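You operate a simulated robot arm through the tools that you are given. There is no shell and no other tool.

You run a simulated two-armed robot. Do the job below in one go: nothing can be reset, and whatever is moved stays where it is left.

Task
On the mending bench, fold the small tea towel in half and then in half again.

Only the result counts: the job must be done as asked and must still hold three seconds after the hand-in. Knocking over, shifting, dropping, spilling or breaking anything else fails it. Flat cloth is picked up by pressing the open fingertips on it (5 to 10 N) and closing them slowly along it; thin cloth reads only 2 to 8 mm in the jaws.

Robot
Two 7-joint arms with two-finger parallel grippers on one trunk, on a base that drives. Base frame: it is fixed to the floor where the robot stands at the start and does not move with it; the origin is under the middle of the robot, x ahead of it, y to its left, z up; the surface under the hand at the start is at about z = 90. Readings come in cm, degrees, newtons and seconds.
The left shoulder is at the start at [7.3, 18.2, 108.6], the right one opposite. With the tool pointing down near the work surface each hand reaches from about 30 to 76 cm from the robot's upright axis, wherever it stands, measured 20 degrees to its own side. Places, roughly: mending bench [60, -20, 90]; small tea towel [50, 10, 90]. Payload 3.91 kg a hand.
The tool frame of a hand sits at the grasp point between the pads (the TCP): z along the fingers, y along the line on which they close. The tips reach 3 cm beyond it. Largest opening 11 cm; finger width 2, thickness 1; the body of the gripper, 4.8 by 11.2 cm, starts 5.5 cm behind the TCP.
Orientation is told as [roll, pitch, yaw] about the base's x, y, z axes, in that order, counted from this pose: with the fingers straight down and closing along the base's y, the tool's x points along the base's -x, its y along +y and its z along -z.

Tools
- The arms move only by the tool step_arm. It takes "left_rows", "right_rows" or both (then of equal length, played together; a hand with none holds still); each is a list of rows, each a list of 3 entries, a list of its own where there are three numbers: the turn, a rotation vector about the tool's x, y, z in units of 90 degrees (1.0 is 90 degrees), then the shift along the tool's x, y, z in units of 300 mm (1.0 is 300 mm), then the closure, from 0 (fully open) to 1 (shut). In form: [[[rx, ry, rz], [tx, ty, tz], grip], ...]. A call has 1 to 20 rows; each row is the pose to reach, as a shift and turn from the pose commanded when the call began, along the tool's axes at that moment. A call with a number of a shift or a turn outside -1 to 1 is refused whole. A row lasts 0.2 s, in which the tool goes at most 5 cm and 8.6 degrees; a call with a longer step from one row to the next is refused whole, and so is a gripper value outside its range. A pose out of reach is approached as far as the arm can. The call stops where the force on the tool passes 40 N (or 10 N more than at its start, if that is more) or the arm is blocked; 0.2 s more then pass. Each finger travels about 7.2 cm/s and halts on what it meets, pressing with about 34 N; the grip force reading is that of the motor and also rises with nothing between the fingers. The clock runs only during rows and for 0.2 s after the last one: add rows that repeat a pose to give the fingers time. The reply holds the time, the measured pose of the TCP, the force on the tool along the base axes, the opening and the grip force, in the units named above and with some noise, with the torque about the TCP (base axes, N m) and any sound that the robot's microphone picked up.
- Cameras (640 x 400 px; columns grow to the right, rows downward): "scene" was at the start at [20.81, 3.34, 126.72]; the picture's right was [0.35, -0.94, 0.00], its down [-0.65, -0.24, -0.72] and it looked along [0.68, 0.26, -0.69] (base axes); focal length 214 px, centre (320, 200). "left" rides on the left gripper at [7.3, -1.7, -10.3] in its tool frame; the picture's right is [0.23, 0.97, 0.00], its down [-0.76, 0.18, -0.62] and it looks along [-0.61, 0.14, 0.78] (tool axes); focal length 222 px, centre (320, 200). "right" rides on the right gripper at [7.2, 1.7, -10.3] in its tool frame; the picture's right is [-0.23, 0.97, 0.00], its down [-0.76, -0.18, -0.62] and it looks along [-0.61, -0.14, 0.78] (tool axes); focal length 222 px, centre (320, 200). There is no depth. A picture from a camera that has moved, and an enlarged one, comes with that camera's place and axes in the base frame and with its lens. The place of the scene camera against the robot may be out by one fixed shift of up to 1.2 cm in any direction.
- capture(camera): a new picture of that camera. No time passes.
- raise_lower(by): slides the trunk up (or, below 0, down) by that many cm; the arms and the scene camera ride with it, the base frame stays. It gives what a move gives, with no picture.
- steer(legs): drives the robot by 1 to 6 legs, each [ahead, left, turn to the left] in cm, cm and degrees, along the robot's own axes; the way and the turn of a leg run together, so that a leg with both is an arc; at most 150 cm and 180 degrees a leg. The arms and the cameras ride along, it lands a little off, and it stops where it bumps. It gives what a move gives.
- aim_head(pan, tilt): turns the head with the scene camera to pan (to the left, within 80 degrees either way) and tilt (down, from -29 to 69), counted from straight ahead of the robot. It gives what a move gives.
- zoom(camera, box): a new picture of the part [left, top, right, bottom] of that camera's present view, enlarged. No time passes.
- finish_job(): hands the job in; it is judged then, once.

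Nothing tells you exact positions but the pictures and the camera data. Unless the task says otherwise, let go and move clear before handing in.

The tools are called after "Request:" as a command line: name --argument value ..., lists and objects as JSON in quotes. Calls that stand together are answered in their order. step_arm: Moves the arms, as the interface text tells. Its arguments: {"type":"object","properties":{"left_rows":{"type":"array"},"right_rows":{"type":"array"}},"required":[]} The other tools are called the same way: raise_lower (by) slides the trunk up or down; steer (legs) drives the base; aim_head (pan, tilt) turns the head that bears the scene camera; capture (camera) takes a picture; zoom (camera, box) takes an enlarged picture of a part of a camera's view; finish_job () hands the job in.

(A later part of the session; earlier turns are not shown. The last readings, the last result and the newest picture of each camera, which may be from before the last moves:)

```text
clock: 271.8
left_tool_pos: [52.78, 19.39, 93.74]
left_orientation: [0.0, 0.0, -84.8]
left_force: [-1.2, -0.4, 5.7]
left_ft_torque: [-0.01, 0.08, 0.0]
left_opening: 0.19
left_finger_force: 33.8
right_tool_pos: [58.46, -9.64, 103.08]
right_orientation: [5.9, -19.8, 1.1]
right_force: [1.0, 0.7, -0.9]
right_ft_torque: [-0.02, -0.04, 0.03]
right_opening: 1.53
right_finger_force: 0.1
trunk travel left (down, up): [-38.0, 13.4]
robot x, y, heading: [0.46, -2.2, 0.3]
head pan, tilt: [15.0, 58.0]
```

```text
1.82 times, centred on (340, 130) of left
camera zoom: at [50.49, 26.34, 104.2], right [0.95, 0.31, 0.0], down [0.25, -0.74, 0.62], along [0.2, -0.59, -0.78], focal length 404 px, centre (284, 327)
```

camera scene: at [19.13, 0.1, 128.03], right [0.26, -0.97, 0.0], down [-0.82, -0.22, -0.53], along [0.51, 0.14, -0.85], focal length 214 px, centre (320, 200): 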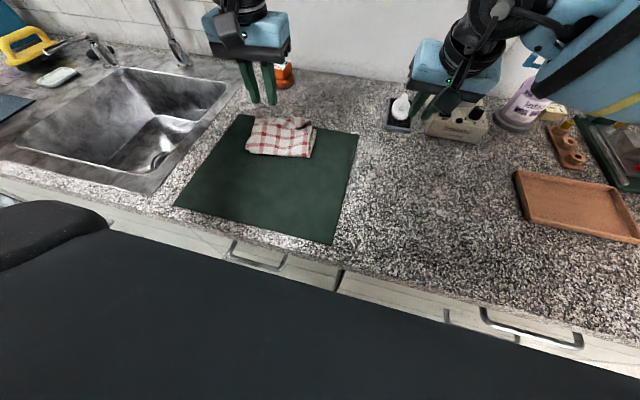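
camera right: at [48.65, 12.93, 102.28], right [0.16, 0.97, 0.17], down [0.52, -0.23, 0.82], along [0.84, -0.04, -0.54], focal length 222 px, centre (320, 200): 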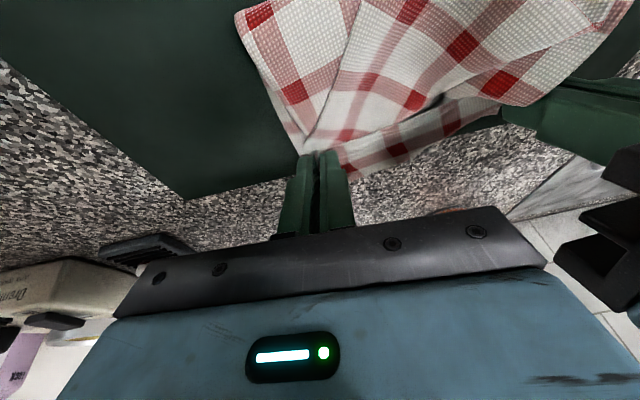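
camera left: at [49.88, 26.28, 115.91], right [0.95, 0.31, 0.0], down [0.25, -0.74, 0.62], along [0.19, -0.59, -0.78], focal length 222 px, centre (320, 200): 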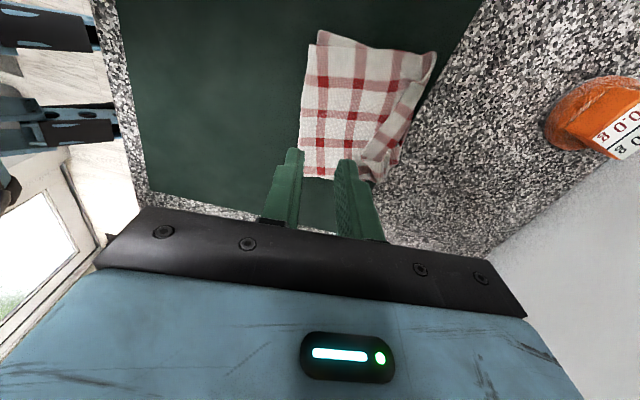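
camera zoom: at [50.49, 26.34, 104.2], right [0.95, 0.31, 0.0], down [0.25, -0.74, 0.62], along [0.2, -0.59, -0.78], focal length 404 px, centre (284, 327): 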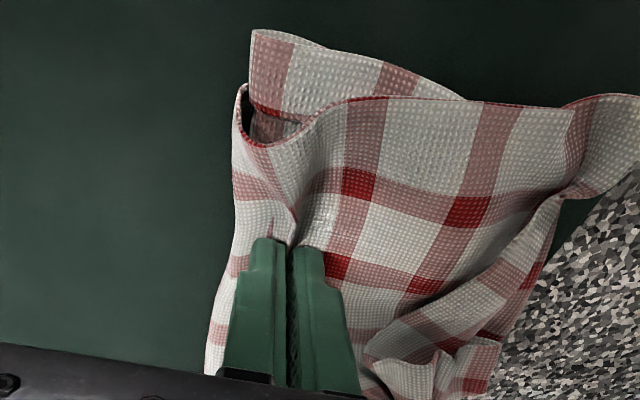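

Pinched the outer layer. Lifting slightly and drawing it toward the robot.

Request:
step_arm --left_rows '[[[0, 0, 0], [0, -0.01, -0.02], 1], [[0, 0, 0], [0, -0.025, -0.04], 1], [[0, 0, 0], [0, -0.045, -0.05], 1], [[0, 0, 0], [0, -0.065, -0.05], 1], [[0, 0, 0], [0, -0.085, -0.05], 1], [[0, 0, 0], [0, -0.1, -0.045], 1]]'

Request:
capture --camera "left"

Request:
zoom --camera "scene" --box '[230, 80, 370, 190]'

```text
clock: 273.2
left_tool_pos: [50.08, 18.95, 95.02]
left_orientation: [0.0, -0.2, -84.8]
left_force: [-0.1, 0.1, 0.3]
left_ft_torque: [-0.01, -0.06, 0.01]
left_opening: 0.19
left_finger_force: 34.1
right_tool_pos: [58.3, -9.52, 103.19]
right_orientation: [5.8, -19.6, 1.0]
right_force: [0.1, -0.4, 0.8]
right_ft_torque: [-0.04, -0.01, -0.04]
right_opening: 1.56
right_finger_force: 0.1
trunk travel left (down, up): [-38.0, 13.4]
robot x, y, heading: [0.32, -2.25, -0.0]
head pan, tilt: [15.0, 58.0]
```

```text
taken
camera left: at [47.66, 25.99, 105.5], right [0.95, 0.31, 0.0], down [0.25, -0.74, 0.62], along [0.2, -0.59, -0.78], focal length 222 px, centre (320, 200)
```

left: 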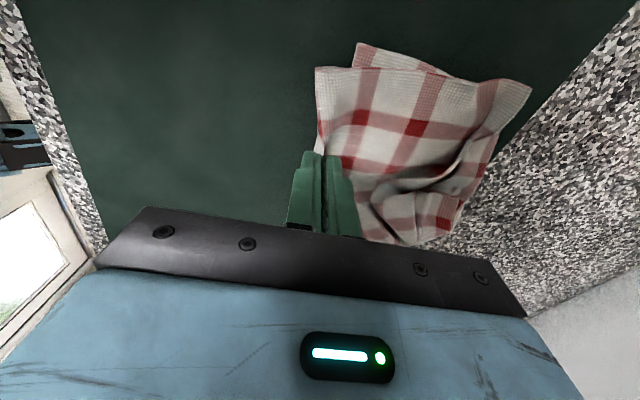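

```text
3.64 times, centred on (300, 135) of scene
camera zoom: at [19.16, 0.1, 128.02], right [0.26, -0.97, 0.0], down [-0.82, -0.22, -0.53], along [0.51, 0.14, -0.85], focal length 780 px, centre (393, 436)
```

zoom: 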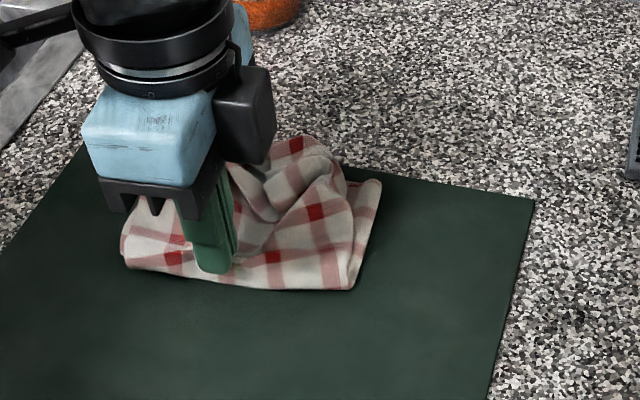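

Request:
step_arm --left_rows '[[[0, 0, 0], [0, -0.01, 0.015], 1], [[0, 0, 0], [0, -0.015, 0.03], 1], [[0, 0, 0], [0, -0.015, 0.036], 0.97], [[0, 0, 0], [0, -0.015, 0.036], 0.94], [[0, 0, 0], [0, -0.015, 0.034], 0.91], [[0, 0, 0], [0, -0.015, 0.03], 0.88], [[0, 0, 0], [0, -0.015, 0.01], 0.86], [[0, 0, 0], [0, -0.015, -0.06], 0.86], [[0, 0, 0], [0.0, -0.015, -0.15], 0.86], [[0, 0, 0], [0.08, -0.015, -0.24], 0.86], [[0, 0, 0], [0.2, -0.015, -0.3], 0.86], [[0, 0, 0], [0.34, -0.015, -0.34], 0.86]]'

Request:
zoom --camera "scene" --box '[250, 95, 340, 170]'

Request:
zoom --camera "left" --box '[260, 0, 480, 160]'

```text
clock: 275.8
left_tool_pos: [48.44, 29.44, 104.86]
left_orientation: [0.1, -0.1, -84.9]
left_force: [-0.6, -0.6, -0.8]
left_ft_torque: [-0.01, 0.01, -0.01]
left_opening: 1.54
left_finger_force: 0.0
right_tool_pos: [58.42, -9.53, 103.08]
right_orientation: [5.7, -19.7, 1.1]
right_force: [-0.1, -0.2, -0.3]
right_ft_torque: [-0.02, 0.05, 0.0]
right_opening: 1.54
right_finger_force: 0.0
trunk travel left (down, up): [-38.0, 13.4]
robot x, y, heading: [0.56, -2.05, 0.1]
head pan, tilt: [15.0, 58.0]
```

```text
5.33 times, centred on (295, 132) of scene
camera zoom: at [19.12, 0.2, 128.02], right [0.26, -0.97, 0.0], down [-0.82, -0.22, -0.53], along [0.51, 0.14, -0.85], focal length 1144 px, centre (453, 560)
```

zoom: 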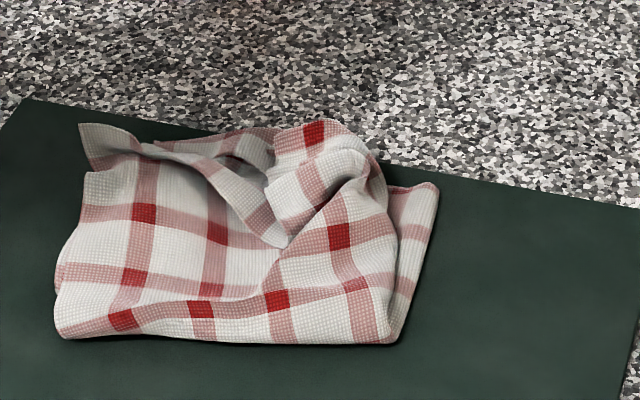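

```text
2.50 times, centred on (370, 80) of left
camera zoom: at [46.13, 36.45, 115.3], right [0.95, 0.31, 0.0], down [0.25, -0.74, 0.62], along [0.2, -0.59, -0.78], focal length 555 px, centre (195, 500)
```

zoom: 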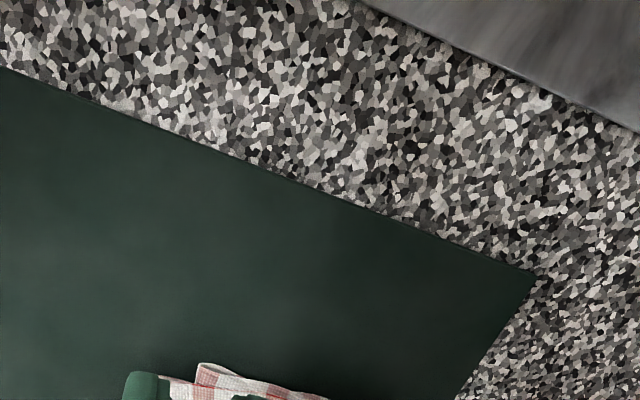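

Pulling shows that the far margin of the outer layer is simply folded back on itself. I'll pinch its hem near (54, 17) and flip it forward so it lies flat.

Request:
step_arm --left_rows '[[[0, 0, 0], [-0.09, 0.04, 0], 0.84], [[0, 0, 0], [-0.18, 0.08, 0], 0.8], [[0, 0, 0], [-0.27, 0.12, 0], 0.78], [[0, 0, 0], [-0.35, 0.15, 0.02], 0.78], [[0, 0, 0], [-0.417, 0.173, 0.06], 0.78], [[0, 0, 0], [-0.417, 0.173, 0.14], 0.78], [[0, 0, 0], [-0.417, 0.173, 0.22], 0.78], [[0, 0, 0], [-0.417, 0.173, 0.263], 0.78]]'

Request:
capture --camera "left"

Request:
zoom --camera "scene" --box '[250, 80, 340, 170]'

```text
clock: 277.6
left_tool_pos: [54.81, 17.31, 97.52]
left_orientation: [-0.1, 0.1, -84.8]
left_force: [0.3, 0.8, 0.0]
left_ft_torque: [0.01, -0.03, 0.02]
left_opening: 2.43
left_finger_force: 0.0
right_tool_pos: [58.41, -9.59, 103.08]
right_orientation: [5.8, -19.7, 1.0]
right_force: [0.2, 0.7, 0.2]
right_ft_torque: [-0.01, -0.01, -0.01]
right_opening: 1.54
right_finger_force: 0.2
trunk travel left (down, up): [-38.0, 13.4]
robot x, y, heading: [0.33, -2.41, 0.2]
head pan, tilt: [15.0, 58.0]
```

```text
taken
camera left: at [52.4, 24.27, 107.9], right [0.95, 0.31, 0.0], down [0.25, -0.74, 0.62], along [0.2, -0.59, -0.78], focal length 222 px, centre (320, 200)
```

left: 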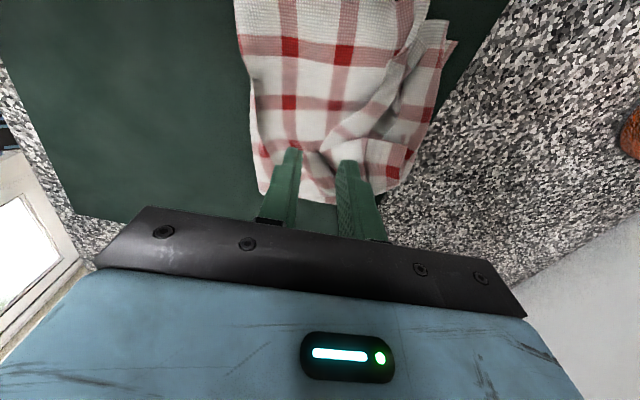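

```text
4.44 times, centred on (295, 125) of scene
camera zoom: at [19.16, 0.1, 128.02], right [0.26, -0.97, 0.0], down [-0.82, -0.22, -0.53], along [0.51, 0.14, -0.85], focal length 953 px, centre (431, 533)
```

zoom: 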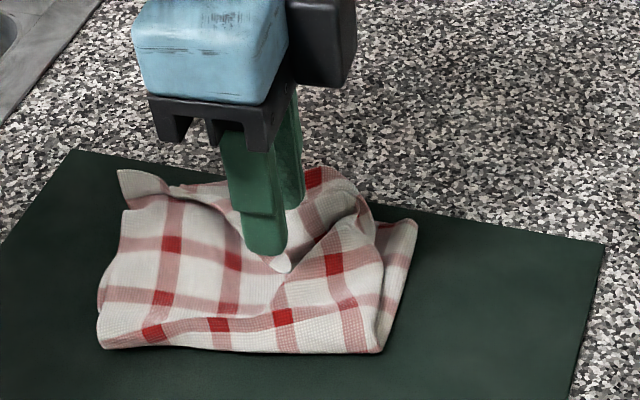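

Request:
zoom --camera "left" --box '[220, 0, 480, 240]'

```text
1.67 times, centred on (350, 120) of left
camera zoom: at [52.4, 24.27, 107.9], right [0.95, 0.31, 0.0], down [0.25, -0.74, 0.62], along [0.2, -0.59, -0.78], focal length 370 px, centre (270, 333)
```

zoom: 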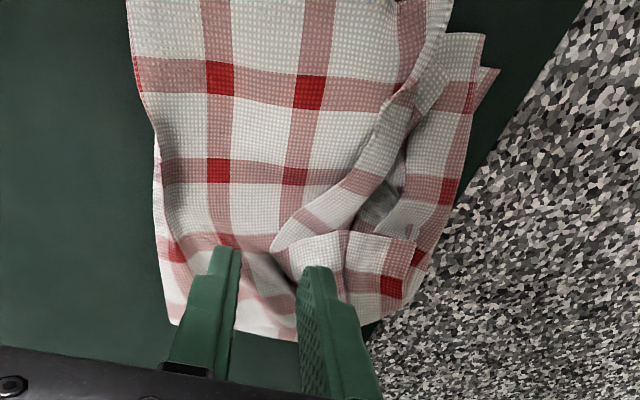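

Request:
step_arm --left_rows '[[[0, 0, 0], [0.01, 0.005, 0.03], 0.78], [[0, 0, 0], [0.01, 0.005, 0.06], 0.78], [[0, 0, 0], [0.01, 0.005, 0.09], 0.78], [[0, 0, 0], [0.01, 0.005, 0.1], 0.78]]'

Request:
step_arm --left_rows '[[[0, 0, 0], [0, 0, 0.008], 0.78], [[0, 0, 0], [0, 0, 0.012], 0.78], [[0, 0, 0], [0, 0, 0.012], 0.78]]'

Request:
zoom --camera "left" --box '[220, 0, 480, 240]'

```text
clock: 278.6
left_tool_pos: [54.96, 17.74, 94.34]
left_orientation: [0.1, 0.0, -84.8]
left_force: [0.2, 0.0, 0.1]
left_ft_torque: [-0.02, 0.01, 0.03]
left_opening: 2.42
left_finger_force: 0.0
right_tool_pos: [58.32, -9.64, 103.26]
right_orientation: [5.8, -19.7, 1.1]
right_force: [-0.4, -0.3, -0.2]
right_ft_torque: [-0.02, -0.01, -0.02]
right_opening: 1.55
right_finger_force: 0.0
trunk travel left (down, up): [-38.0, 13.4]
robot x, y, heading: [0.4, -2.3, 0.2]
head pan, tilt: [15.0, 58.0]
```

```text
clock: 279.4
left_tool_pos: [54.96, 17.58, 94.13]
left_orientation: [0.1, 0.0, -84.8]
left_force: [-1.3, 0.0, 2.1]
left_ft_torque: [-0.03, -0.05, -0.02]
left_opening: 2.42
left_finger_force: 0.1
right_tool_pos: [58.43, -9.7, 103.06]
right_orientation: [5.8, -19.7, 1.0]
right_force: [0.4, 0.5, 0.3]
right_ft_torque: [0.04, 0.03, 0.02]
right_opening: 1.53
right_finger_force: 0.1
trunk travel left (down, up): [-38.0, 13.4]
robot x, y, heading: [0.03, -2.09, 0.4]
head pan, tilt: [15.0, 58.0]
```

```text
1.67 times, centred on (350, 120) of left
camera zoom: at [52.53, 24.57, 104.52], right [0.95, 0.31, 0.0], down [0.25, -0.74, 0.62], along [0.2, -0.59, -0.78], focal length 370 px, centre (270, 333)
```

zoom: 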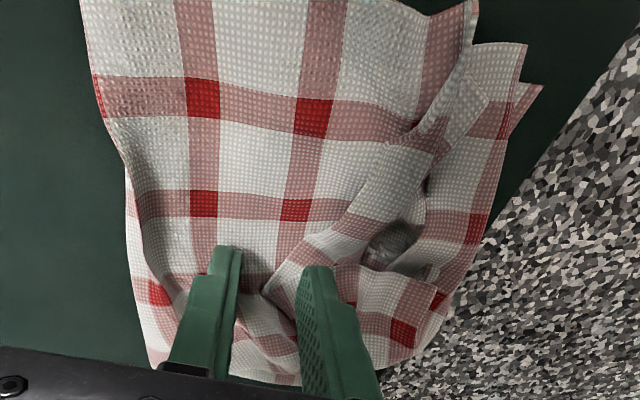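

Request:
step_arm --left_rows '[[[0, 0, 0], [0, 0, 0.004], 0.78], [[0, 0, 0], [0, 0, 0.006], 0.79], [[0, 0, 0], [0, 0, 0.006], 0.81], [[0, 0, 0], [0, 0, 0.006], 0.83], [[0, 0, 0], [0, 0, 0.006], 0.85], [[0, 0, 0], [0, 0, 0.006], 0.87], [[0, 0, 0], [0, 0, 0.006], 0.89], [[0, 0, 0], [0, 0, 0.006], 0.91], [[0, 0, 0], [0, 0, 0.006], 0.93], [[0, 0, 0], [0, 0, 0.006], 0.95], [[0, 0, 0], [0, 0, 0.006], 0.97], [[0, 0, 0], [0, 0, 0.006], 1.0], [[0, 0, 0], [0, 0, 0.006], 1.0], [[0, 0, 0], [0, 0, 0.006], 1.0]]'

Request:
step_arm --left_rows '[[[0, 0, 0], [0, 0, -0.03], 1], [[0, 0, 0], [0, 0, -0.06], 1], [[0, 0, 0], [0, 0.01, -0.1], 1]]'

Request:
zoom --camera "left" --box '[220, 0, 480, 240]'

Request:
zoom --camera "scene" --box '[250, 80, 340, 170]'

```text
clock: 282.4
left_tool_pos: [54.85, 17.59, 93.85]
left_orientation: [0.0, 0.0, -84.8]
left_force: [2.6, 1.0, 10.8]
left_ft_torque: [0.0, -0.13, 0.01]
left_opening: 0.19
left_finger_force: 34.3
right_tool_pos: [58.24, -9.58, 103.12]
right_orientation: [5.8, -19.8, 1.1]
right_force: [-0.3, 0.3, 0.1]
right_ft_torque: [0.02, 0.01, 0.04]
right_opening: 1.54
right_finger_force: 0.0
trunk travel left (down, up): [-38.0, 13.4]
robot x, y, heading: [0.4, -2.4, 0.0]
head pan, tilt: [15.0, 58.0]
```

```text
clock: 283.2
left_tool_pos: [55.2, 17.56, 96.57]
left_orientation: [-0.1, 0.0, -84.8]
left_force: [0.6, 0.0, 0.5]
left_ft_torque: [0.01, 0.0, -0.04]
left_opening: 0.16
left_finger_force: 33.4
right_tool_pos: [58.36, -9.64, 103.18]
right_orientation: [5.7, -19.6, 1.1]
right_force: [-0.1, -0.3, -0.2]
right_ft_torque: [0.01, 0.0, 0.02]
right_opening: 1.53
right_finger_force: 0.0
trunk travel left (down, up): [-38.0, 13.4]
robot x, y, heading: [0.34, -2.0, -0.1]
head pan, tilt: [15.0, 58.0]
```

```text
1.67 times, centred on (350, 120) of left
camera zoom: at [52.92, 24.58, 107.05], right [0.95, 0.31, 0.0], down [0.25, -0.74, 0.62], along [0.19, -0.59, -0.78], focal length 370 px, centre (270, 333)
```

zoom: 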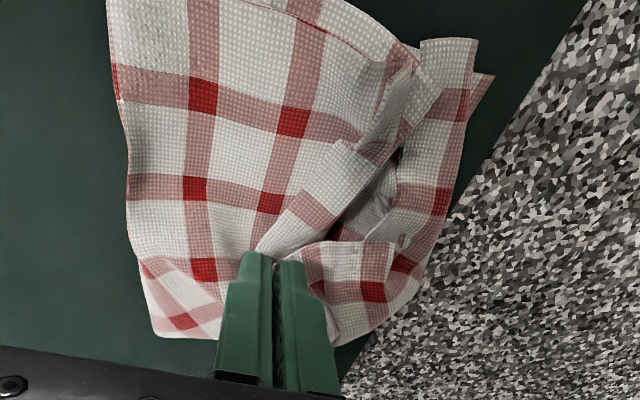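

```text
4.44 times, centred on (295, 125) of scene
camera zoom: at [19.16, 0.09, 128.02], right [0.26, -0.97, 0.0], down [-0.82, -0.22, -0.53], along [0.51, 0.14, -0.85], focal length 953 px, centre (431, 533)
```

zoom: 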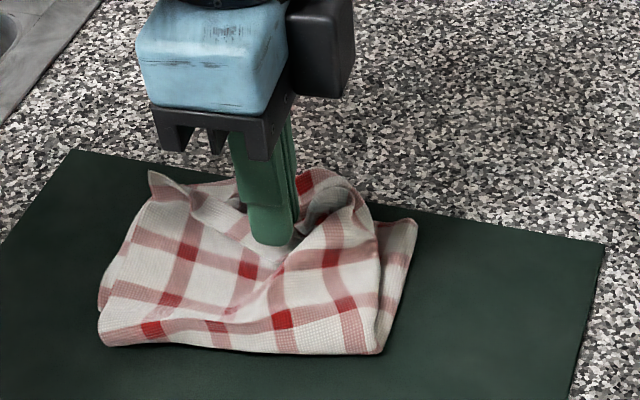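

Request:
step_arm --left_rows '[[[0, 0, 0], [0, 0.03, -0.02], 1], [[0, 0, 0], [0, 0.06, -0.03], 1], [[0, 0, 0], [0, 0.09, -0.035], 1], [[0, 0, 0], [0, 0.12, -0.035], 1]]'

Request:
zoom --camera "left" --box '[180, 0, 440, 240]'

Request:
zoom --camera "scene" --box '[250, 80, 340, 170]'

```text
clock: 284.2
left_tool_pos: [58.94, 18.13, 97.84]
left_orientation: [-0.1, 0.1, -84.6]
left_force: [0.0, 0.9, 0.1]
left_ft_torque: [-0.01, -0.01, -0.01]
left_opening: 0.18
left_finger_force: 34.3
right_tool_pos: [58.3, -9.59, 103.13]
right_orientation: [5.8, -19.6, 1.1]
right_force: [1.1, -0.7, 0.2]
right_ft_torque: [0.02, -0.04, -0.03]
right_opening: 1.49
right_finger_force: 0.1
trunk travel left (down, up): [-38.0, 13.4]
robot x, y, heading: [0.33, -1.8, 0.0]
head pan, tilt: [15.0, 58.0]
```

```text
1.67 times, centred on (310, 120) of left
camera zoom: at [56.59, 25.04, 108.14], right [0.95, 0.32, 0.0], down [0.25, -0.74, 0.62], along [0.2, -0.59, -0.78], focal length 370 px, centre (337, 333)
```

zoom: 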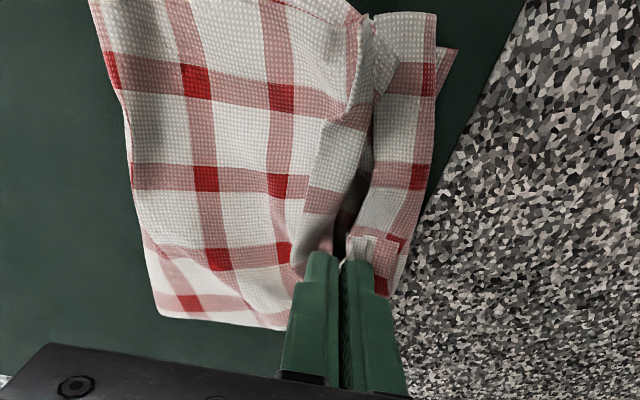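

```text
4.44 times, centred on (295, 125) of scene
camera zoom: at [19.2, 0.12, 128.01], right [0.26, -0.97, 0.0], down [-0.82, -0.22, -0.53], along [0.51, 0.14, -0.85], focal length 953 px, centre (431, 533)
```

zoom: 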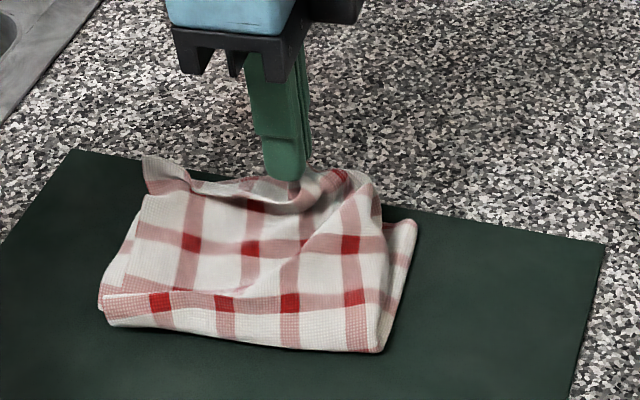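

That is unfolding the margin. Continuing forward to the far edge and lowering.

Request:
step_arm --left_rows '[[[0, 0, 0], [0, 0.025, 0.005], 1], [[0, 0, 0], [0, 0.05, 0.02], 1], [[0, 0, 0], [0.003, 0.075, 0.045], 1], [[0, 0, 0], [0.006, 0.09, 0.075], 1], [[0, 0, 0], [0.008, 0.1, 0.1], 1]]'

Request:
zoom --camera "left" --box '[140, 0, 400, 240]'

Request:
zoom --camera "scene" --box '[250, 80, 340, 170]'

```text
clock: 285.4
left_tool_pos: [60.04, 19.12, 97.31]
left_orientation: [0.1, -0.2, -84.8]
left_force: [-0.5, 0.4, -0.7]
left_ft_torque: [-0.01, -0.01, -0.02]
left_opening: 0.15
left_finger_force: 34.3
left hand out of reach, approached as far as the arm can: row 1, 2, 3, 4, 5
right_tool_pos: [58.44, -9.63, 103.09]
right_orientation: [5.9, -19.7, 1.1]
right_force: [-0.5, -0.2, -0.1]
right_ft_torque: [0.01, 0.03, -0.01]
right_opening: 1.55
right_finger_force: 0.1
trunk travel left (down, up): [-38.0, 13.4]
robot x, y, heading: [0.36, -2.51, -0.0]
head pan, tilt: [15.0, 58.0]
```

```text
1.67 times, centred on (270, 120) of left
camera zoom: at [57.71, 26.07, 107.69], right [0.95, 0.31, 0.0], down [0.25, -0.74, 0.62], along [0.2, -0.59, -0.78], focal length 370 px, centre (403, 333)
```

zoom: 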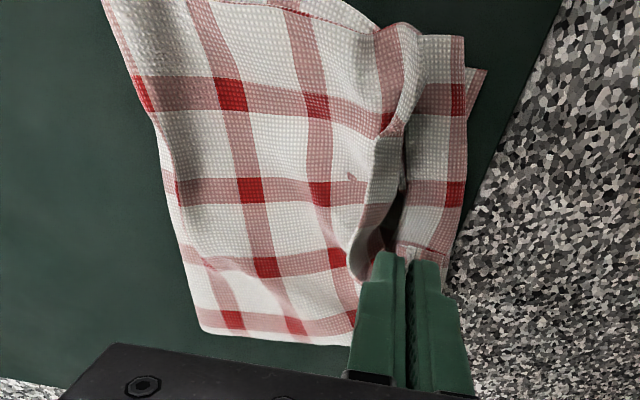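

```text
4.44 times, centred on (295, 125) of scene
camera zoom: at [19.18, 0.11, 128.02], right [0.26, -0.97, 0.0], down [-0.82, -0.22, -0.53], along [0.51, 0.14, -0.85], focal length 953 px, centre (431, 533)
```

zoom: 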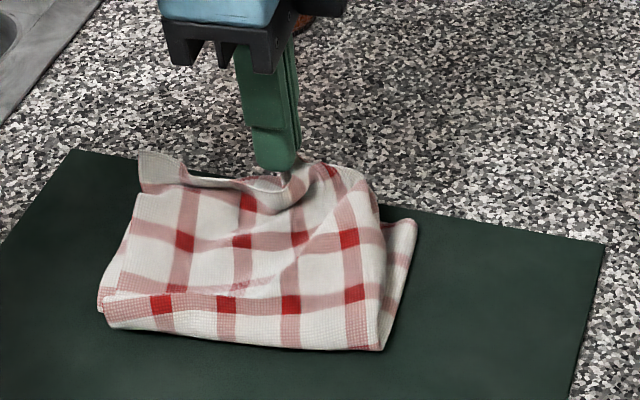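

The arm reached its limit at x 60, which is enough. Lowering straight down here.

Request:
step_arm --left_rows '[[[0, 0, 0], [0, -0.003, 0.03], 1], [[0, 0, 0], [0, -0.006, 0.06], 1], [[0, 0, 0], [0, -0.008, 0.085], 1], [[0, 0, 0], [0, -0.008, 0.095], 1]]'

Request:
zoom --camera "left" --box '[140, 0, 400, 240]'

Request:
zoom --camera "scene" --box '[250, 80, 340, 170]'

```text
clock: 286.4
left_tool_pos: [59.69, 18.94, 94.61]
left_orientation: [0.0, 0.0, -84.9]
left_force: [-0.1, -0.6, 0.1]
left_ft_torque: [0.0, 0.0, -0.03]
left_opening: 0.16
left_finger_force: 33.9
right_tool_pos: [58.44, -9.65, 103.05]
right_orientation: [5.8, -19.8, 1.1]
right_force: [-0.3, 0.2, 0.1]
right_ft_torque: [0.01, 0.03, -0.02]
right_opening: 1.56
right_finger_force: 0.0
trunk travel left (down, up): [-38.0, 13.4]
robot x, y, heading: [0.33, -2.07, -0.0]
head pan, tilt: [15.0, 58.0]
```

```text
1.67 times, centred on (270, 120) of left
camera zoom: at [57.28, 25.9, 104.99], right [0.95, 0.31, 0.0], down [0.25, -0.74, 0.62], along [0.2, -0.59, -0.78], focal length 370 px, centre (403, 333)
```

zoom: 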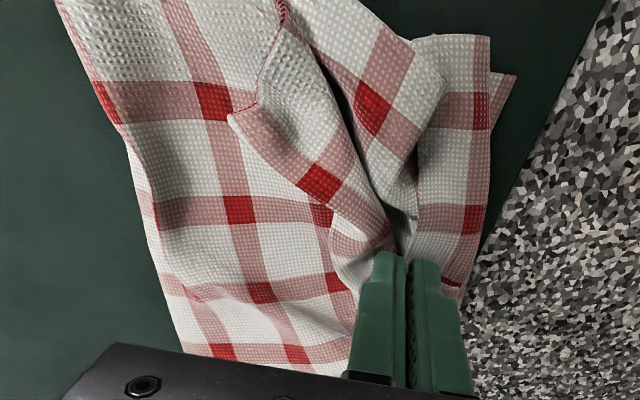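

```text
4.44 times, centred on (295, 125) of scene
camera zoom: at [19.14, 0.09, 128.02], right [0.26, -0.97, 0.0], down [-0.82, -0.22, -0.53], along [0.51, 0.14, -0.85], focal length 953 px, centre (431, 533)
```

zoom: 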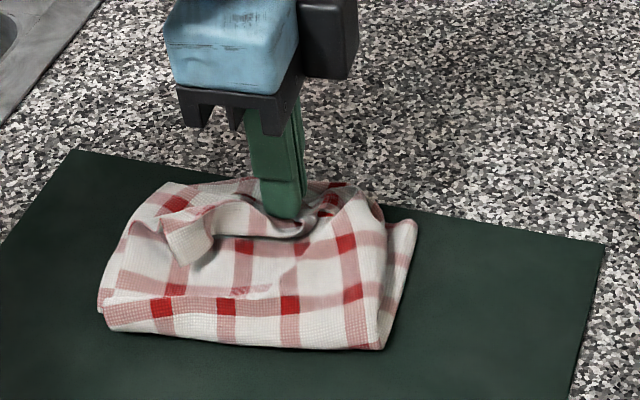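

The hem is forward now, but its left corner folded back as a small flap. I'll release here, then bring that corner out to the far-left corner as I did before.

Request:
step_arm --left_rows '[[[0, 0, 0], [0, 0, 0.008], 1], [[0, 0, 0], [0, 0, 0.01], 0.97], [[0, 0, 0], [0, 0, 0.01], 0.94], [[0, 0, 0], [0, 0, 0.008], 0.91], [[0, 0, 0], [0, 0, 0.004], 0.88], [[0, 0, 0], [0, 0, -0.01], 0.86], [[0, 0, 0], [0, 0, -0.06], 0.86], [[0, 0, 0], [0, 0, -0.15], 0.86], [[0, 0, 0], [0.03, -0.04, -0.25], 0.86], [[0, 0, 0], [0.1, -0.1, -0.32], 0.86], [[0, 0, 0], [0.2, -0.16, -0.34], 0.86], [[0, 0, 0], [0.3, -0.22, -0.34], 0.86]]'

Request:
zoom --camera "scene" --box '[250, 90, 340, 170]'

Request:
capture --camera "left"

```text
clock: 289.0
left_tool_pos: [52.07, 27.27, 104.93]
left_orientation: [-0.1, -0.2, -84.8]
left_force: [-0.7, 0.4, -0.3]
left_ft_torque: [-0.02, -0.02, 0.01]
left_opening: 1.53
left_finger_force: 0.2
left hand out of reach, approached as far as the arm can: row 8
right_tool_pos: [58.38, -9.68, 103.21]
right_orientation: [5.8, -19.8, 1.1]
right_force: [0.0, 0.6, -0.1]
right_ft_torque: [0.01, -0.02, 0.01]
right_opening: 1.53
right_finger_force: 0.1
trunk travel left (down, up): [-38.0, 13.4]
robot x, y, heading: [0.23, -2.03, 0.2]
head pan, tilt: [15.0, 58.0]
```

```text
5.00 times, centred on (295, 130) of scene
camera zoom: at [19.08, 0.17, 128.03], right [0.26, -0.97, 0.0], down [-0.82, -0.22, -0.53], along [0.51, 0.14, -0.85], focal length 1072 px, centre (445, 550)
```

zoom: 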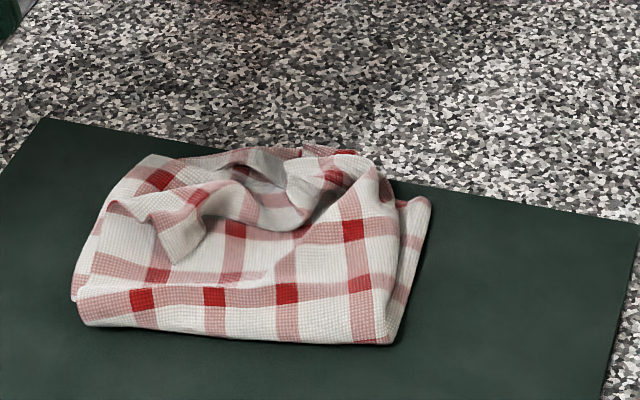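

```text
taken
camera left: at [49.81, 34.3, 115.27], right [0.95, 0.31, 0.0], down [0.25, -0.74, 0.62], along [0.2, -0.59, -0.78], focal length 222 px, centre (320, 200)
```

left: 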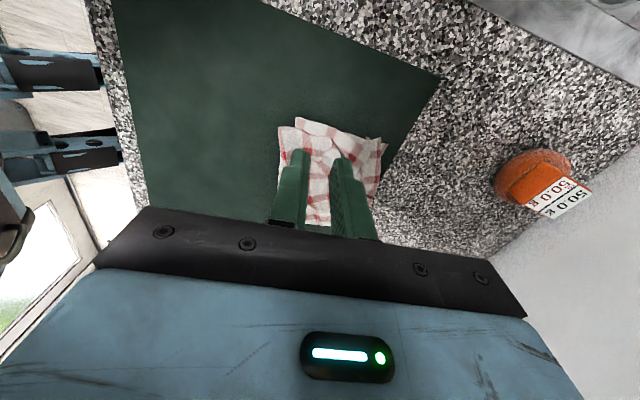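

Request:
step_arm --left_rows '[[[0, 0, -0.085], [0, 0, 0], 0.86], [[0, 0, -0.17], [0, 0, 0], 0.86], [[0, 0, -0.255], [0, 0, 0], 0.86], [[0, 0, -0.34], [0, 0, 0], 0.86], [[0, 0, -0.425], [0, 0, 0], 0.86], [[0, 0, -0.51], [0, 0, 0], 0.86], [[0, 0, -0.595], [0, 0, 0], 0.86], [[0, 0, -0.68], [0, 0, 0], 0.86], [[0, 0, -0.765], [0, 0, 0], 0.86], [[0, 0, -0.85], [0, 0, 0], 0.86], [[0, 0, -0.93], [0, 0, 0], 0.86], [[0, 0, -0.98], [0, 0, 0], 0.86]]'

Request:
step_arm --left_rows '[[[0, -0.056, 0], [0, -0.05, 0], 0.86], [[0, -0.111, 0], [0, -0.1, 0], 0.86], [[0, -0.167, 0], [0, -0.15, 0], 0.86], [[0, -0.222, 0], [0, -0.2, 0], 0.82], [[0, -0.222, 0], [0, -0.24, 0], 0.8]]'

Request:
zoom --camera "left" --box '[160, 0, 480, 220]'

```text
clock: 291.6
left_tool_pos: [52.23, 27.17, 104.84]
left_orientation: [0.0, 0.1, 3.5]
left_force: [0.2, 0.4, -0.4]
left_ft_torque: [-0.03, 0.0, 0.0]
left_opening: 1.53
left_finger_force: 0.0
right_tool_pos: [58.37, -9.6, 103.14]
right_orientation: [5.8, -19.7, 1.1]
right_force: [-0.2, -0.3, -0.3]
right_ft_torque: [0.01, -0.02, 0.02]
right_opening: 1.54
right_finger_force: 0.1
trunk travel left (down, up): [-38.0, 13.4]
robot x, y, heading: [0.1, -2.22, -0.1]
head pan, tilt: [15.0, 58.0]
```

```text
clock: 292.8
left_tool_pos: [52.81, 19.96, 104.8]
left_orientation: [0.0, -19.9, 3.5]
left_force: [0.3, 0.1, -0.8]
left_ft_torque: [-0.02, 0.0, 0.01]
left_opening: 2.21
left_finger_force: 0.0
right_tool_pos: [58.35, -9.57, 103.15]
right_orientation: [5.8, -19.7, 1.0]
right_force: [-0.9, -0.2, 0.6]
right_ft_torque: [-0.03, 0.01, 0.01]
right_opening: 1.52
right_finger_force: 0.1
trunk travel left (down, up): [-38.0, 13.4]
robot x, y, heading: [0.25, -2.39, -0.2]
head pan, tilt: [15.0, 58.0]
```

```text
1.82 times, centred on (320, 110) of left
camera zoom: at [42.59, 17.58, 112.02], right [-0.27, 0.96, -0.08], down [0.49, 0.21, 0.85], along [0.83, 0.19, -0.53], focal length 404 px, centre (320, 364)
```

zoom: 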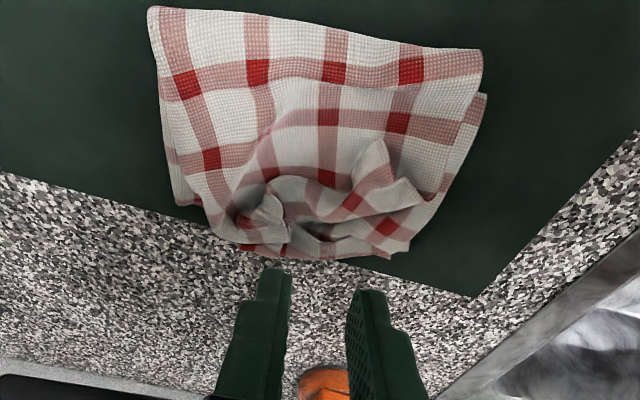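

The loose corner's tip is at about (52.7, 21.8), lying on top. I'll pinch the flap just behind the tip and carry it out to the far-left corner.

Request:
step_arm --left_rows '[[[0, 0, 0], [0.01, 0.03, 0.05], 0.8], [[0, 0, 0], [0.02, 0.06, 0.1], 0.8], [[0, 0, 0], [0.03, 0.071, 0.15], 0.8], [[0, 0, 0], [0.04, 0.071, 0.2], 0.8], [[0, 0, 0], [0.05, 0.071, 0.25], 0.8], [[0, 0, 0], [0.058, 0.071, 0.291], 0.8]]'

Request:
zoom --camera "left" --box '[180, 20, 460, 240]'

```text
clock: 294.2
left_tool_pos: [54.06, 22.14, 95.89]
left_orientation: [0.0, -19.9, 3.4]
left_force: [0.3, -0.3, -0.1]
left_ft_torque: [-0.01, 0.01, 0.04]
left_opening: 2.2
left_finger_force: 0.2
right_tool_pos: [58.37, -9.57, 103.0]
right_orientation: [5.8, -19.6, 1.1]
right_force: [-0.4, -0.1, 0.4]
right_ft_torque: [0.01, -0.02, 0.01]
right_opening: 1.55
right_finger_force: 0.0
trunk travel left (down, up): [-38.0, 13.4]
robot x, y, heading: [0.22, -1.94, 0.1]
head pan, tilt: [15.0, 58.0]
```

```text
1.82 times, centred on (320, 130) of left
camera zoom: at [43.71, 19.75, 103.22], right [-0.27, 0.96, -0.08], down [0.49, 0.21, 0.85], along [0.83, 0.19, -0.53], focal length 404 px, centre (320, 327)
```

zoom: 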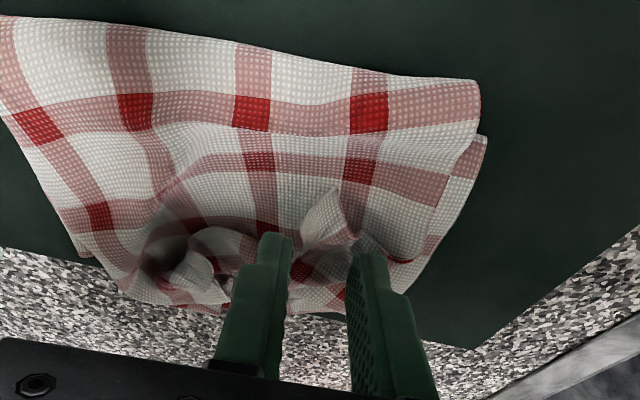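

Request:
step_arm --left_rows '[[[0, 0, 0], [0.005, 0, 0.014], 0.8], [[0, 0, 0], [0.01, 0, 0.028], 0.8], [[0, 0, 0], [0.01, 0, 0.028], 0.8]]'

Request:
step_arm --left_rows '[[[0, 0, 0], [0.003, 0, 0.008], 0.8], [[0, 0, 0], [0.006, 0, 0.016], 0.8], [[0, 0, 0], [0.006, 0, 0.016], 0.8]]'

Request:
zoom --camera "left" --box '[180, 20, 460, 240]'

```text
clock: 295.0
left_tool_pos: [53.85, 22.12, 94.99]
left_orientation: [0.0, -19.9, 3.3]
left_force: [0.0, -0.6, 0.3]
left_ft_torque: [0.01, 0.01, -0.06]
left_opening: 2.18
left_finger_force: 0.1
right_tool_pos: [58.31, -9.71, 103.03]
right_orientation: [5.8, -19.6, 1.1]
right_force: [0.7, -0.8, -0.4]
right_ft_torque: [-0.05, -0.02, 0.02]
right_opening: 1.51
right_finger_force: 0.0
trunk travel left (down, up): [-38.0, 13.4]
robot x, y, heading: [0.57, -2.12, -0.2]
head pan, tilt: [15.0, 58.0]
```

```text
clock: 295.8
left_tool_pos: [53.84, 22.13, 94.62]
left_orientation: [0.0, -19.9, 3.4]
left_force: [-0.6, -0.6, -0.2]
left_ft_torque: [0.02, -0.03, 0.01]
left_opening: 2.17
left_finger_force: 0.1
right_tool_pos: [58.46, -9.68, 103.09]
right_orientation: [5.8, -19.7, 1.1]
right_force: [-0.3, 0.5, -0.2]
right_ft_torque: [-0.03, -0.05, 0.01]
right_opening: 1.54
right_finger_force: 0.0
trunk travel left (down, up): [-38.0, 13.4]
robot x, y, heading: [0.44, -2.32, -0.1]
head pan, tilt: [15.0, 58.0]
```

```text
1.82 times, centred on (320, 130) of left
camera zoom: at [43.68, 19.74, 101.86], right [-0.27, 0.96, -0.08], down [0.49, 0.21, 0.85], along [0.83, 0.19, -0.53], focal length 404 px, centre (320, 327)
```

zoom: 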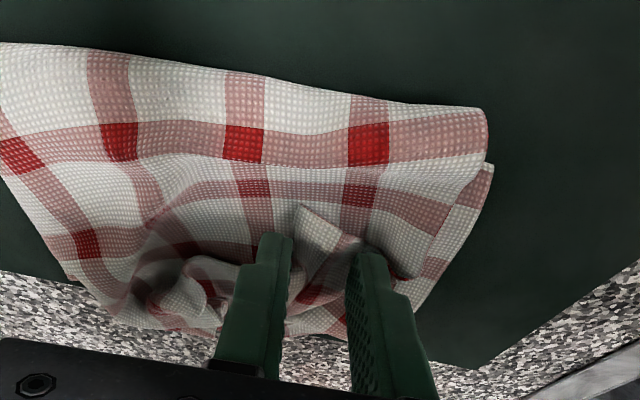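

Request:
step_arm --left_rows '[[[0, 0, 0], [0.003, 0, 0.008], 0.8], [[0, 0, 0], [0.006, 0, 0.016], 0.8], [[0, 0, 0], [0.006, 0, 0.016], 0.8]]'

Request:
step_arm --left_rows '[[[0, 0, 0], [0.001, 0, 0.003], 0.82], [[0, 0, 0], [0.002, 0, 0.005], 0.84], [[0, 0, 0], [0.002, 0, 0.006], 0.86], [[0, 0, 0], [0.0025, 0, 0.007], 0.88], [[0, 0, 0], [0.0025, 0, 0.007], 0.9], [[0, 0, 0], [0.0025, 0, 0.007], 0.92], [[0, 0, 0], [0.0025, 0, 0.007], 0.94], [[0, 0, 0], [0.0025, 0, 0.007], 0.96], [[0, 0, 0], [0.0025, 0, 0.007], 0.98], [[0, 0, 0], [0.0025, 0, 0.007], 1.0], [[0, 0, 0], [0.0025, 0, 0.007], 1.0], [[0, 0, 0], [0.0025, 0, 0.007], 1.0]]'

Request:
zoom --camera "left" --box '[180, 20, 460, 240]'

```text
clock: 296.6
left_tool_pos: [53.95, 22.13, 94.05]
left_orientation: [0.0, -19.9, 3.4]
left_force: [0.6, 0.0, 0.5]
left_ft_torque: [0.01, -0.01, -0.02]
left_opening: 2.19
left_finger_force: 0.1
right_tool_pos: [58.32, -9.62, 102.99]
right_orientation: [5.8, -19.7, 1.1]
right_force: [0.1, 0.8, 1.1]
right_ft_torque: [-0.01, 0.02, 0.0]
right_opening: 1.56
right_finger_force: 0.0
trunk travel left (down, up): [-38.0, 13.4]
robot x, y, heading: [0.42, -2.23, 0.0]
head pan, tilt: [15.0, 58.0]
```

```text
clock: 299.2
left_tool_pos: [53.87, 22.11, 93.84]
left_orientation: [-0.1, -20.0, 3.4]
left_force: [0.3, 4.2, 12.3]
left_ft_torque: [0.12, -0.05, -0.02]
left_opening: 0.22
left_finger_force: 33.9
right_tool_pos: [58.26, -9.66, 103.06]
right_orientation: [5.8, -19.8, 1.1]
right_force: [-0.5, -0.4, 0.1]
right_ft_torque: [0.0, 0.0, 0.01]
right_opening: 1.55
right_finger_force: 0.0
trunk travel left (down, up): [-38.0, 13.4]
robot x, y, heading: [0.49, -2.13, 0.0]
head pan, tilt: [15.0, 58.0]
```

```text
1.82 times, centred on (320, 130) of left
camera zoom: at [43.59, 19.81, 101.18], right [-0.27, 0.96, -0.08], down [0.49, 0.21, 0.85], along [0.83, 0.19, -0.53], focal length 404 px, centre (320, 327)
```

zoom: 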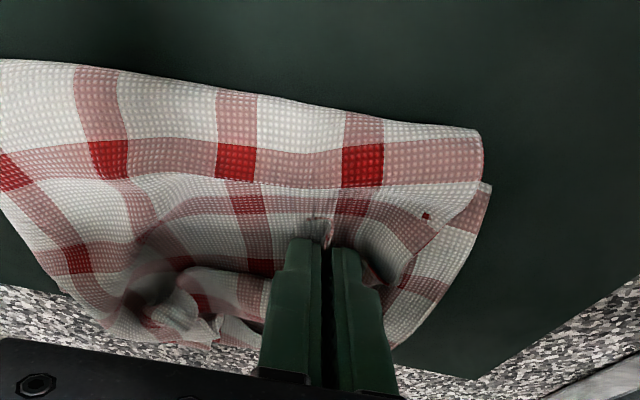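

Request:
step_arm --left_rows '[[[0, 0, 0], [-0.01, 0, -0.03], 1], [[0, 0, 0], [-0.022, 0, -0.06], 1], [[0, 0, 0], [-0.034, 0, -0.1], 1]]'

Request:
zoom --camera "left" --box '[160, 0, 480, 240]'

Request:
zoom --camera "scene" --box '[250, 80, 340, 170]'

```text
clock: 300.0
left_tool_pos: [53.92, 22.25, 96.93]
left_orientation: [0.0, -19.9, 3.5]
left_force: [-0.7, -0.4, -0.2]
left_ft_torque: [-0.02, 0.03, -0.01]
left_opening: 0.24
left_finger_force: 33.6
right_tool_pos: [58.31, -9.57, 103.2]
right_orientation: [5.8, -19.8, 1.1]
right_force: [0.5, 0.0, -0.3]
right_ft_torque: [-0.01, 0.02, 0.01]
right_opening: 1.54
right_finger_force: 0.0
trunk travel left (down, up): [-38.0, 13.4]
robot x, y, heading: [0.57, -2.4, 0.1]
head pan, tilt: [15.0, 58.0]
```

```text
1.67 times, centred on (320, 120) of left
camera zoom: at [43.62, 19.89, 104.24], right [-0.27, 0.96, -0.08], down [0.49, 0.21, 0.84], along [0.83, 0.19, -0.53], focal length 370 px, centre (320, 333)
```

zoom: 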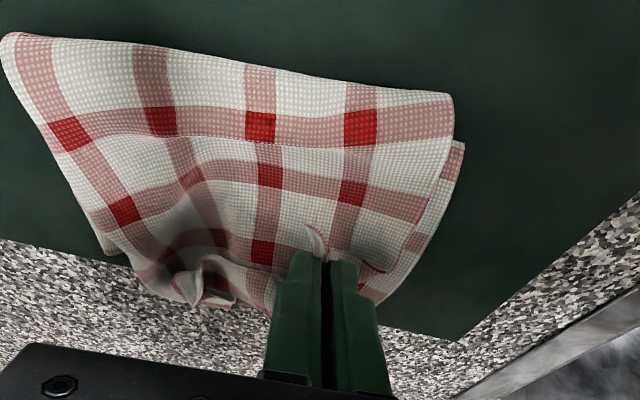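

```text
4.44 times, centred on (295, 125) of scene
camera zoom: at [19.15, 0.09, 128.02], right [0.26, -0.97, 0.0], down [-0.82, -0.22, -0.53], along [0.51, 0.14, -0.85], focal length 953 px, centre (431, 533)
```

zoom: 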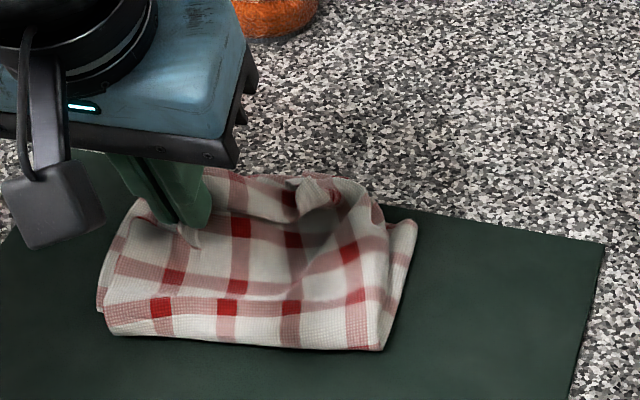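

The flap is in the jaws. Carrying it forward and left onto the far-left corner.

Request:
step_arm --left_rows '[[[0, 0, 0], [-0.027, 0.01, 0.0], 1], [[0, 0, 0], [-0.0539, 0.0202, 0.0018], 1], [[0, 0, 0], [-0.08, 0.03, 0.007], 1], [[0, 0, 0], [-0.1044, 0.0405, 0.0129], 1], [[0, 0, 0], [-0.126, 0.049, 0.028], 1], [[0, 0, 0], [-0.148, 0.0574, 0.0429], 1], [[0, 0, 0], [-0.158, 0.063, 0.066], 1], [[0, 0, 0], [-0.1675, 0.0687, 0.0889], 1]]'

Request:
zoom --camera "left" --box '[120, 0, 480, 240]'

Request:
zoom --camera "scene" --box '[250, 80, 340, 170]'

```text
clock: 301.8
left_tool_pos: [59.51, 24.35, 96.2]
left_orientation: [0.0, -19.9, 3.4]
left_force: [-1.1, -0.1, 0.1]
left_ft_torque: [-0.01, 0.01, 0.01]
left_opening: 0.22
left_finger_force: 33.3
right_tool_pos: [58.44, -9.58, 103.21]
right_orientation: [5.8, -19.8, 1.0]
right_force: [-0.5, -0.1, 0.1]
right_ft_torque: [0.02, 0.03, 0.01]
right_opening: 1.55
right_finger_force: 0.0
trunk travel left (down, up): [-38.0, 13.4]
robot x, y, heading: [0.3, -2.28, 0.1]
head pan, tilt: [15.0, 58.0]
```

```text
1.67 times, centred on (300, 120) of left
camera zoom: at [49.27, 22.06, 103.49], right [-0.27, 0.96, -0.08], down [0.49, 0.21, 0.85], along [0.83, 0.19, -0.53], focal length 370 px, centre (353, 333)
```

zoom: 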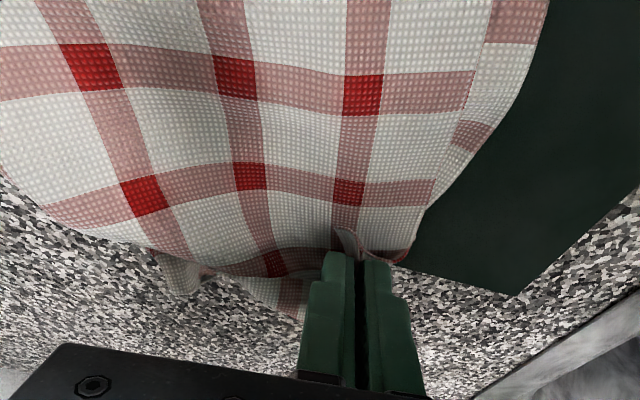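

```text
4.44 times, centred on (295, 125) of scene
camera zoom: at [19.18, 0.1, 128.02], right [0.26, -0.97, 0.0], down [-0.82, -0.22, -0.53], along [0.51, 0.14, -0.85], focal length 953 px, centre (431, 533)
```

zoom: 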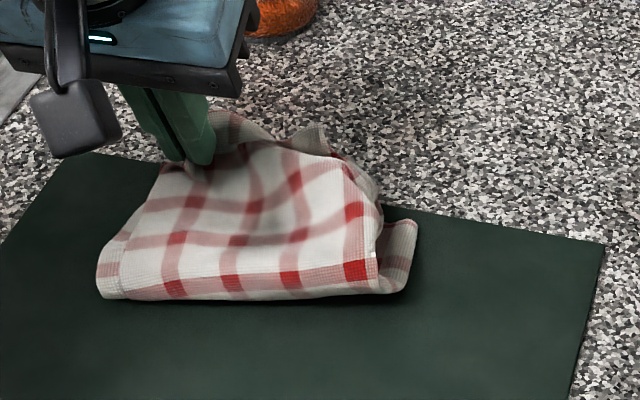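

The surface is smooth again. I'll ease back slightly, lower and release the corner here, then evaluate.

Request:
step_arm --left_rows '[[[0, 0, 0], [0.012, 0, 0.012], 1], [[0, 0, 0], [0.025, 0, 0.025], 1], [[0, 0, 0], [0.035, 0, 0.04], 1], [[0, 0, 0], [0.035, 0, 0.046], 0.97], [[0, 0, 0], [0.035, 0, 0.046], 0.94], [[0, 0, 0], [0.033, 0, 0.042], 0.91], [[0, 0, 0], [0.03, 0, 0.034], 0.88], [[0, 0, 0], [0.02, 0, 0.0], 0.86], [[0, 0, 0], [-0.005, 0, -0.08], 0.86], [[0, 0, 0], [-0.03, 0.02, -0.16], 0.86], [[0, 0, 0], [-0.03, 0.1, -0.24], 0.86], [[0, 0, 0], [0.03, 0.2, -0.3], 0.86], [[0, 0, 0], [0.13, 0.26, -0.34], 0.86], [[0, 0, 0], [0.25, 0.3, -0.36], 0.86]]'

Request:
zoom --camera "scene" --box '[250, 90, 340, 170]'

Request:
zoom --camera "left" --box '[40, 10, 290, 190]'

```text
clock: 304.8
left_tool_pos: [48.03, 33.09, 104.08]
left_orientation: [-0.1, -20.0, 3.3]
left_force: [-0.2, 0.4, 0.0]
left_ft_torque: [-0.04, -0.04, -0.04]
left_opening: 1.5
left_finger_force: 0.1
right_tool_pos: [58.28, -9.52, 103.15]
right_orientation: [5.7, -19.8, 1.1]
right_force: [0.6, 0.2, -0.1]
right_ft_torque: [0.0, -0.05, 0.0]
right_opening: 1.54
right_finger_force: 0.1
trunk travel left (down, up): [-38.0, 13.4]
robot x, y, heading: [0.36, -2.19, -0.0]
head pan, tilt: [15.0, 58.0]
```

```text
5.00 times, centred on (295, 130) of scene
camera zoom: at [19.05, 0.16, 128.04], right [0.26, -0.97, 0.0], down [-0.82, -0.22, -0.53], along [0.51, 0.14, -0.85], focal length 1072 px, centre (445, 550)
```

zoom: 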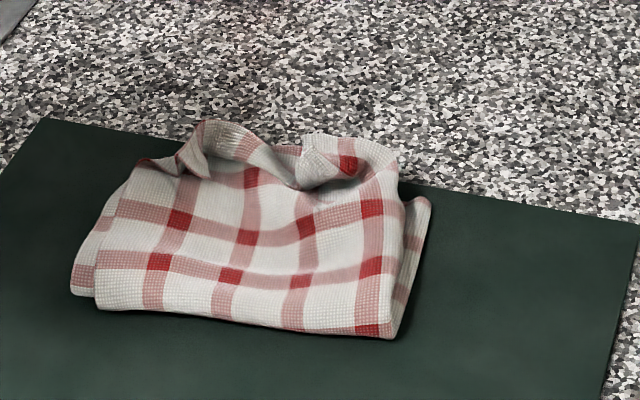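

```text
2.22 times, centred on (165, 100) of left
camera zoom: at [37.82, 30.72, 111.42], right [-0.27, 0.96, -0.08], down [0.49, 0.21, 0.85], along [0.83, 0.19, -0.53], focal length 494 px, centre (664, 422)
```

zoom: 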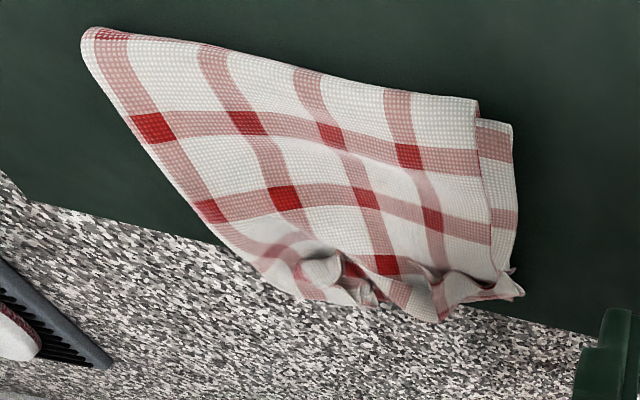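

Request:
step_arm --left_rows '[[[0, 0, 0], [-0.03, -0.1, 0], 0.8], [[0, 0, 0], [-0.06, -0.2, 0.0], 0.7], [[0, 0, 0], [-0.1, -0.3, 0.0], 0.6], [[0, 0, 0], [-0.13, -0.38, 0], 0.55], [[0, 0, 0], [-0.15, -0.44, 0], 0.55]]'

Request:
zoom --camera "left" --box '[160, 0, 480, 220]'

```text
clock: 306.0
left_tool_pos: [52.81, 19.84, 105.44]
left_orientation: [0.0, -19.9, 3.4]
left_force: [0.0, -0.1, 0.6]
left_ft_torque: [-0.01, 0.02, 0.01]
left_opening: 4.95
left_finger_force: 0.0
right_tool_pos: [58.42, -9.56, 103.05]
right_orientation: [5.7, -19.7, 1.0]
right_force: [0.5, 0.0, -0.1]
right_ft_torque: [0.03, 0.01, -0.02]
right_opening: 1.51
right_finger_force: 0.1
trunk travel left (down, up): [-38.0, 13.4]
robot x, y, heading: [0.76, -2.16, -0.0]
head pan, tilt: [15.0, 58.0]
```

```text
1.82 times, centred on (320, 110) of left
camera zoom: at [42.67, 17.42, 112.81], right [-0.27, 0.96, -0.08], down [0.49, 0.21, 0.85], along [0.83, 0.19, -0.53], focal length 404 px, centre (320, 364)
```

zoom: 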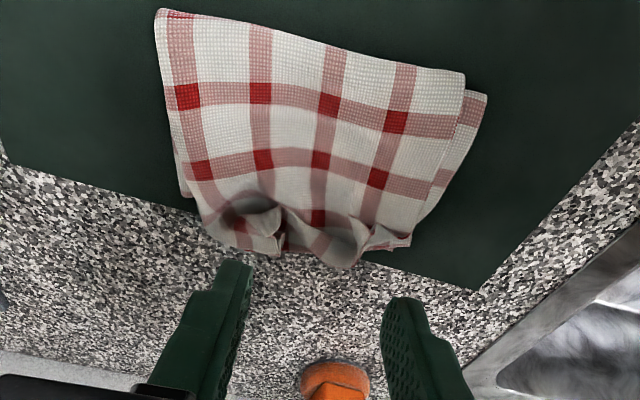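

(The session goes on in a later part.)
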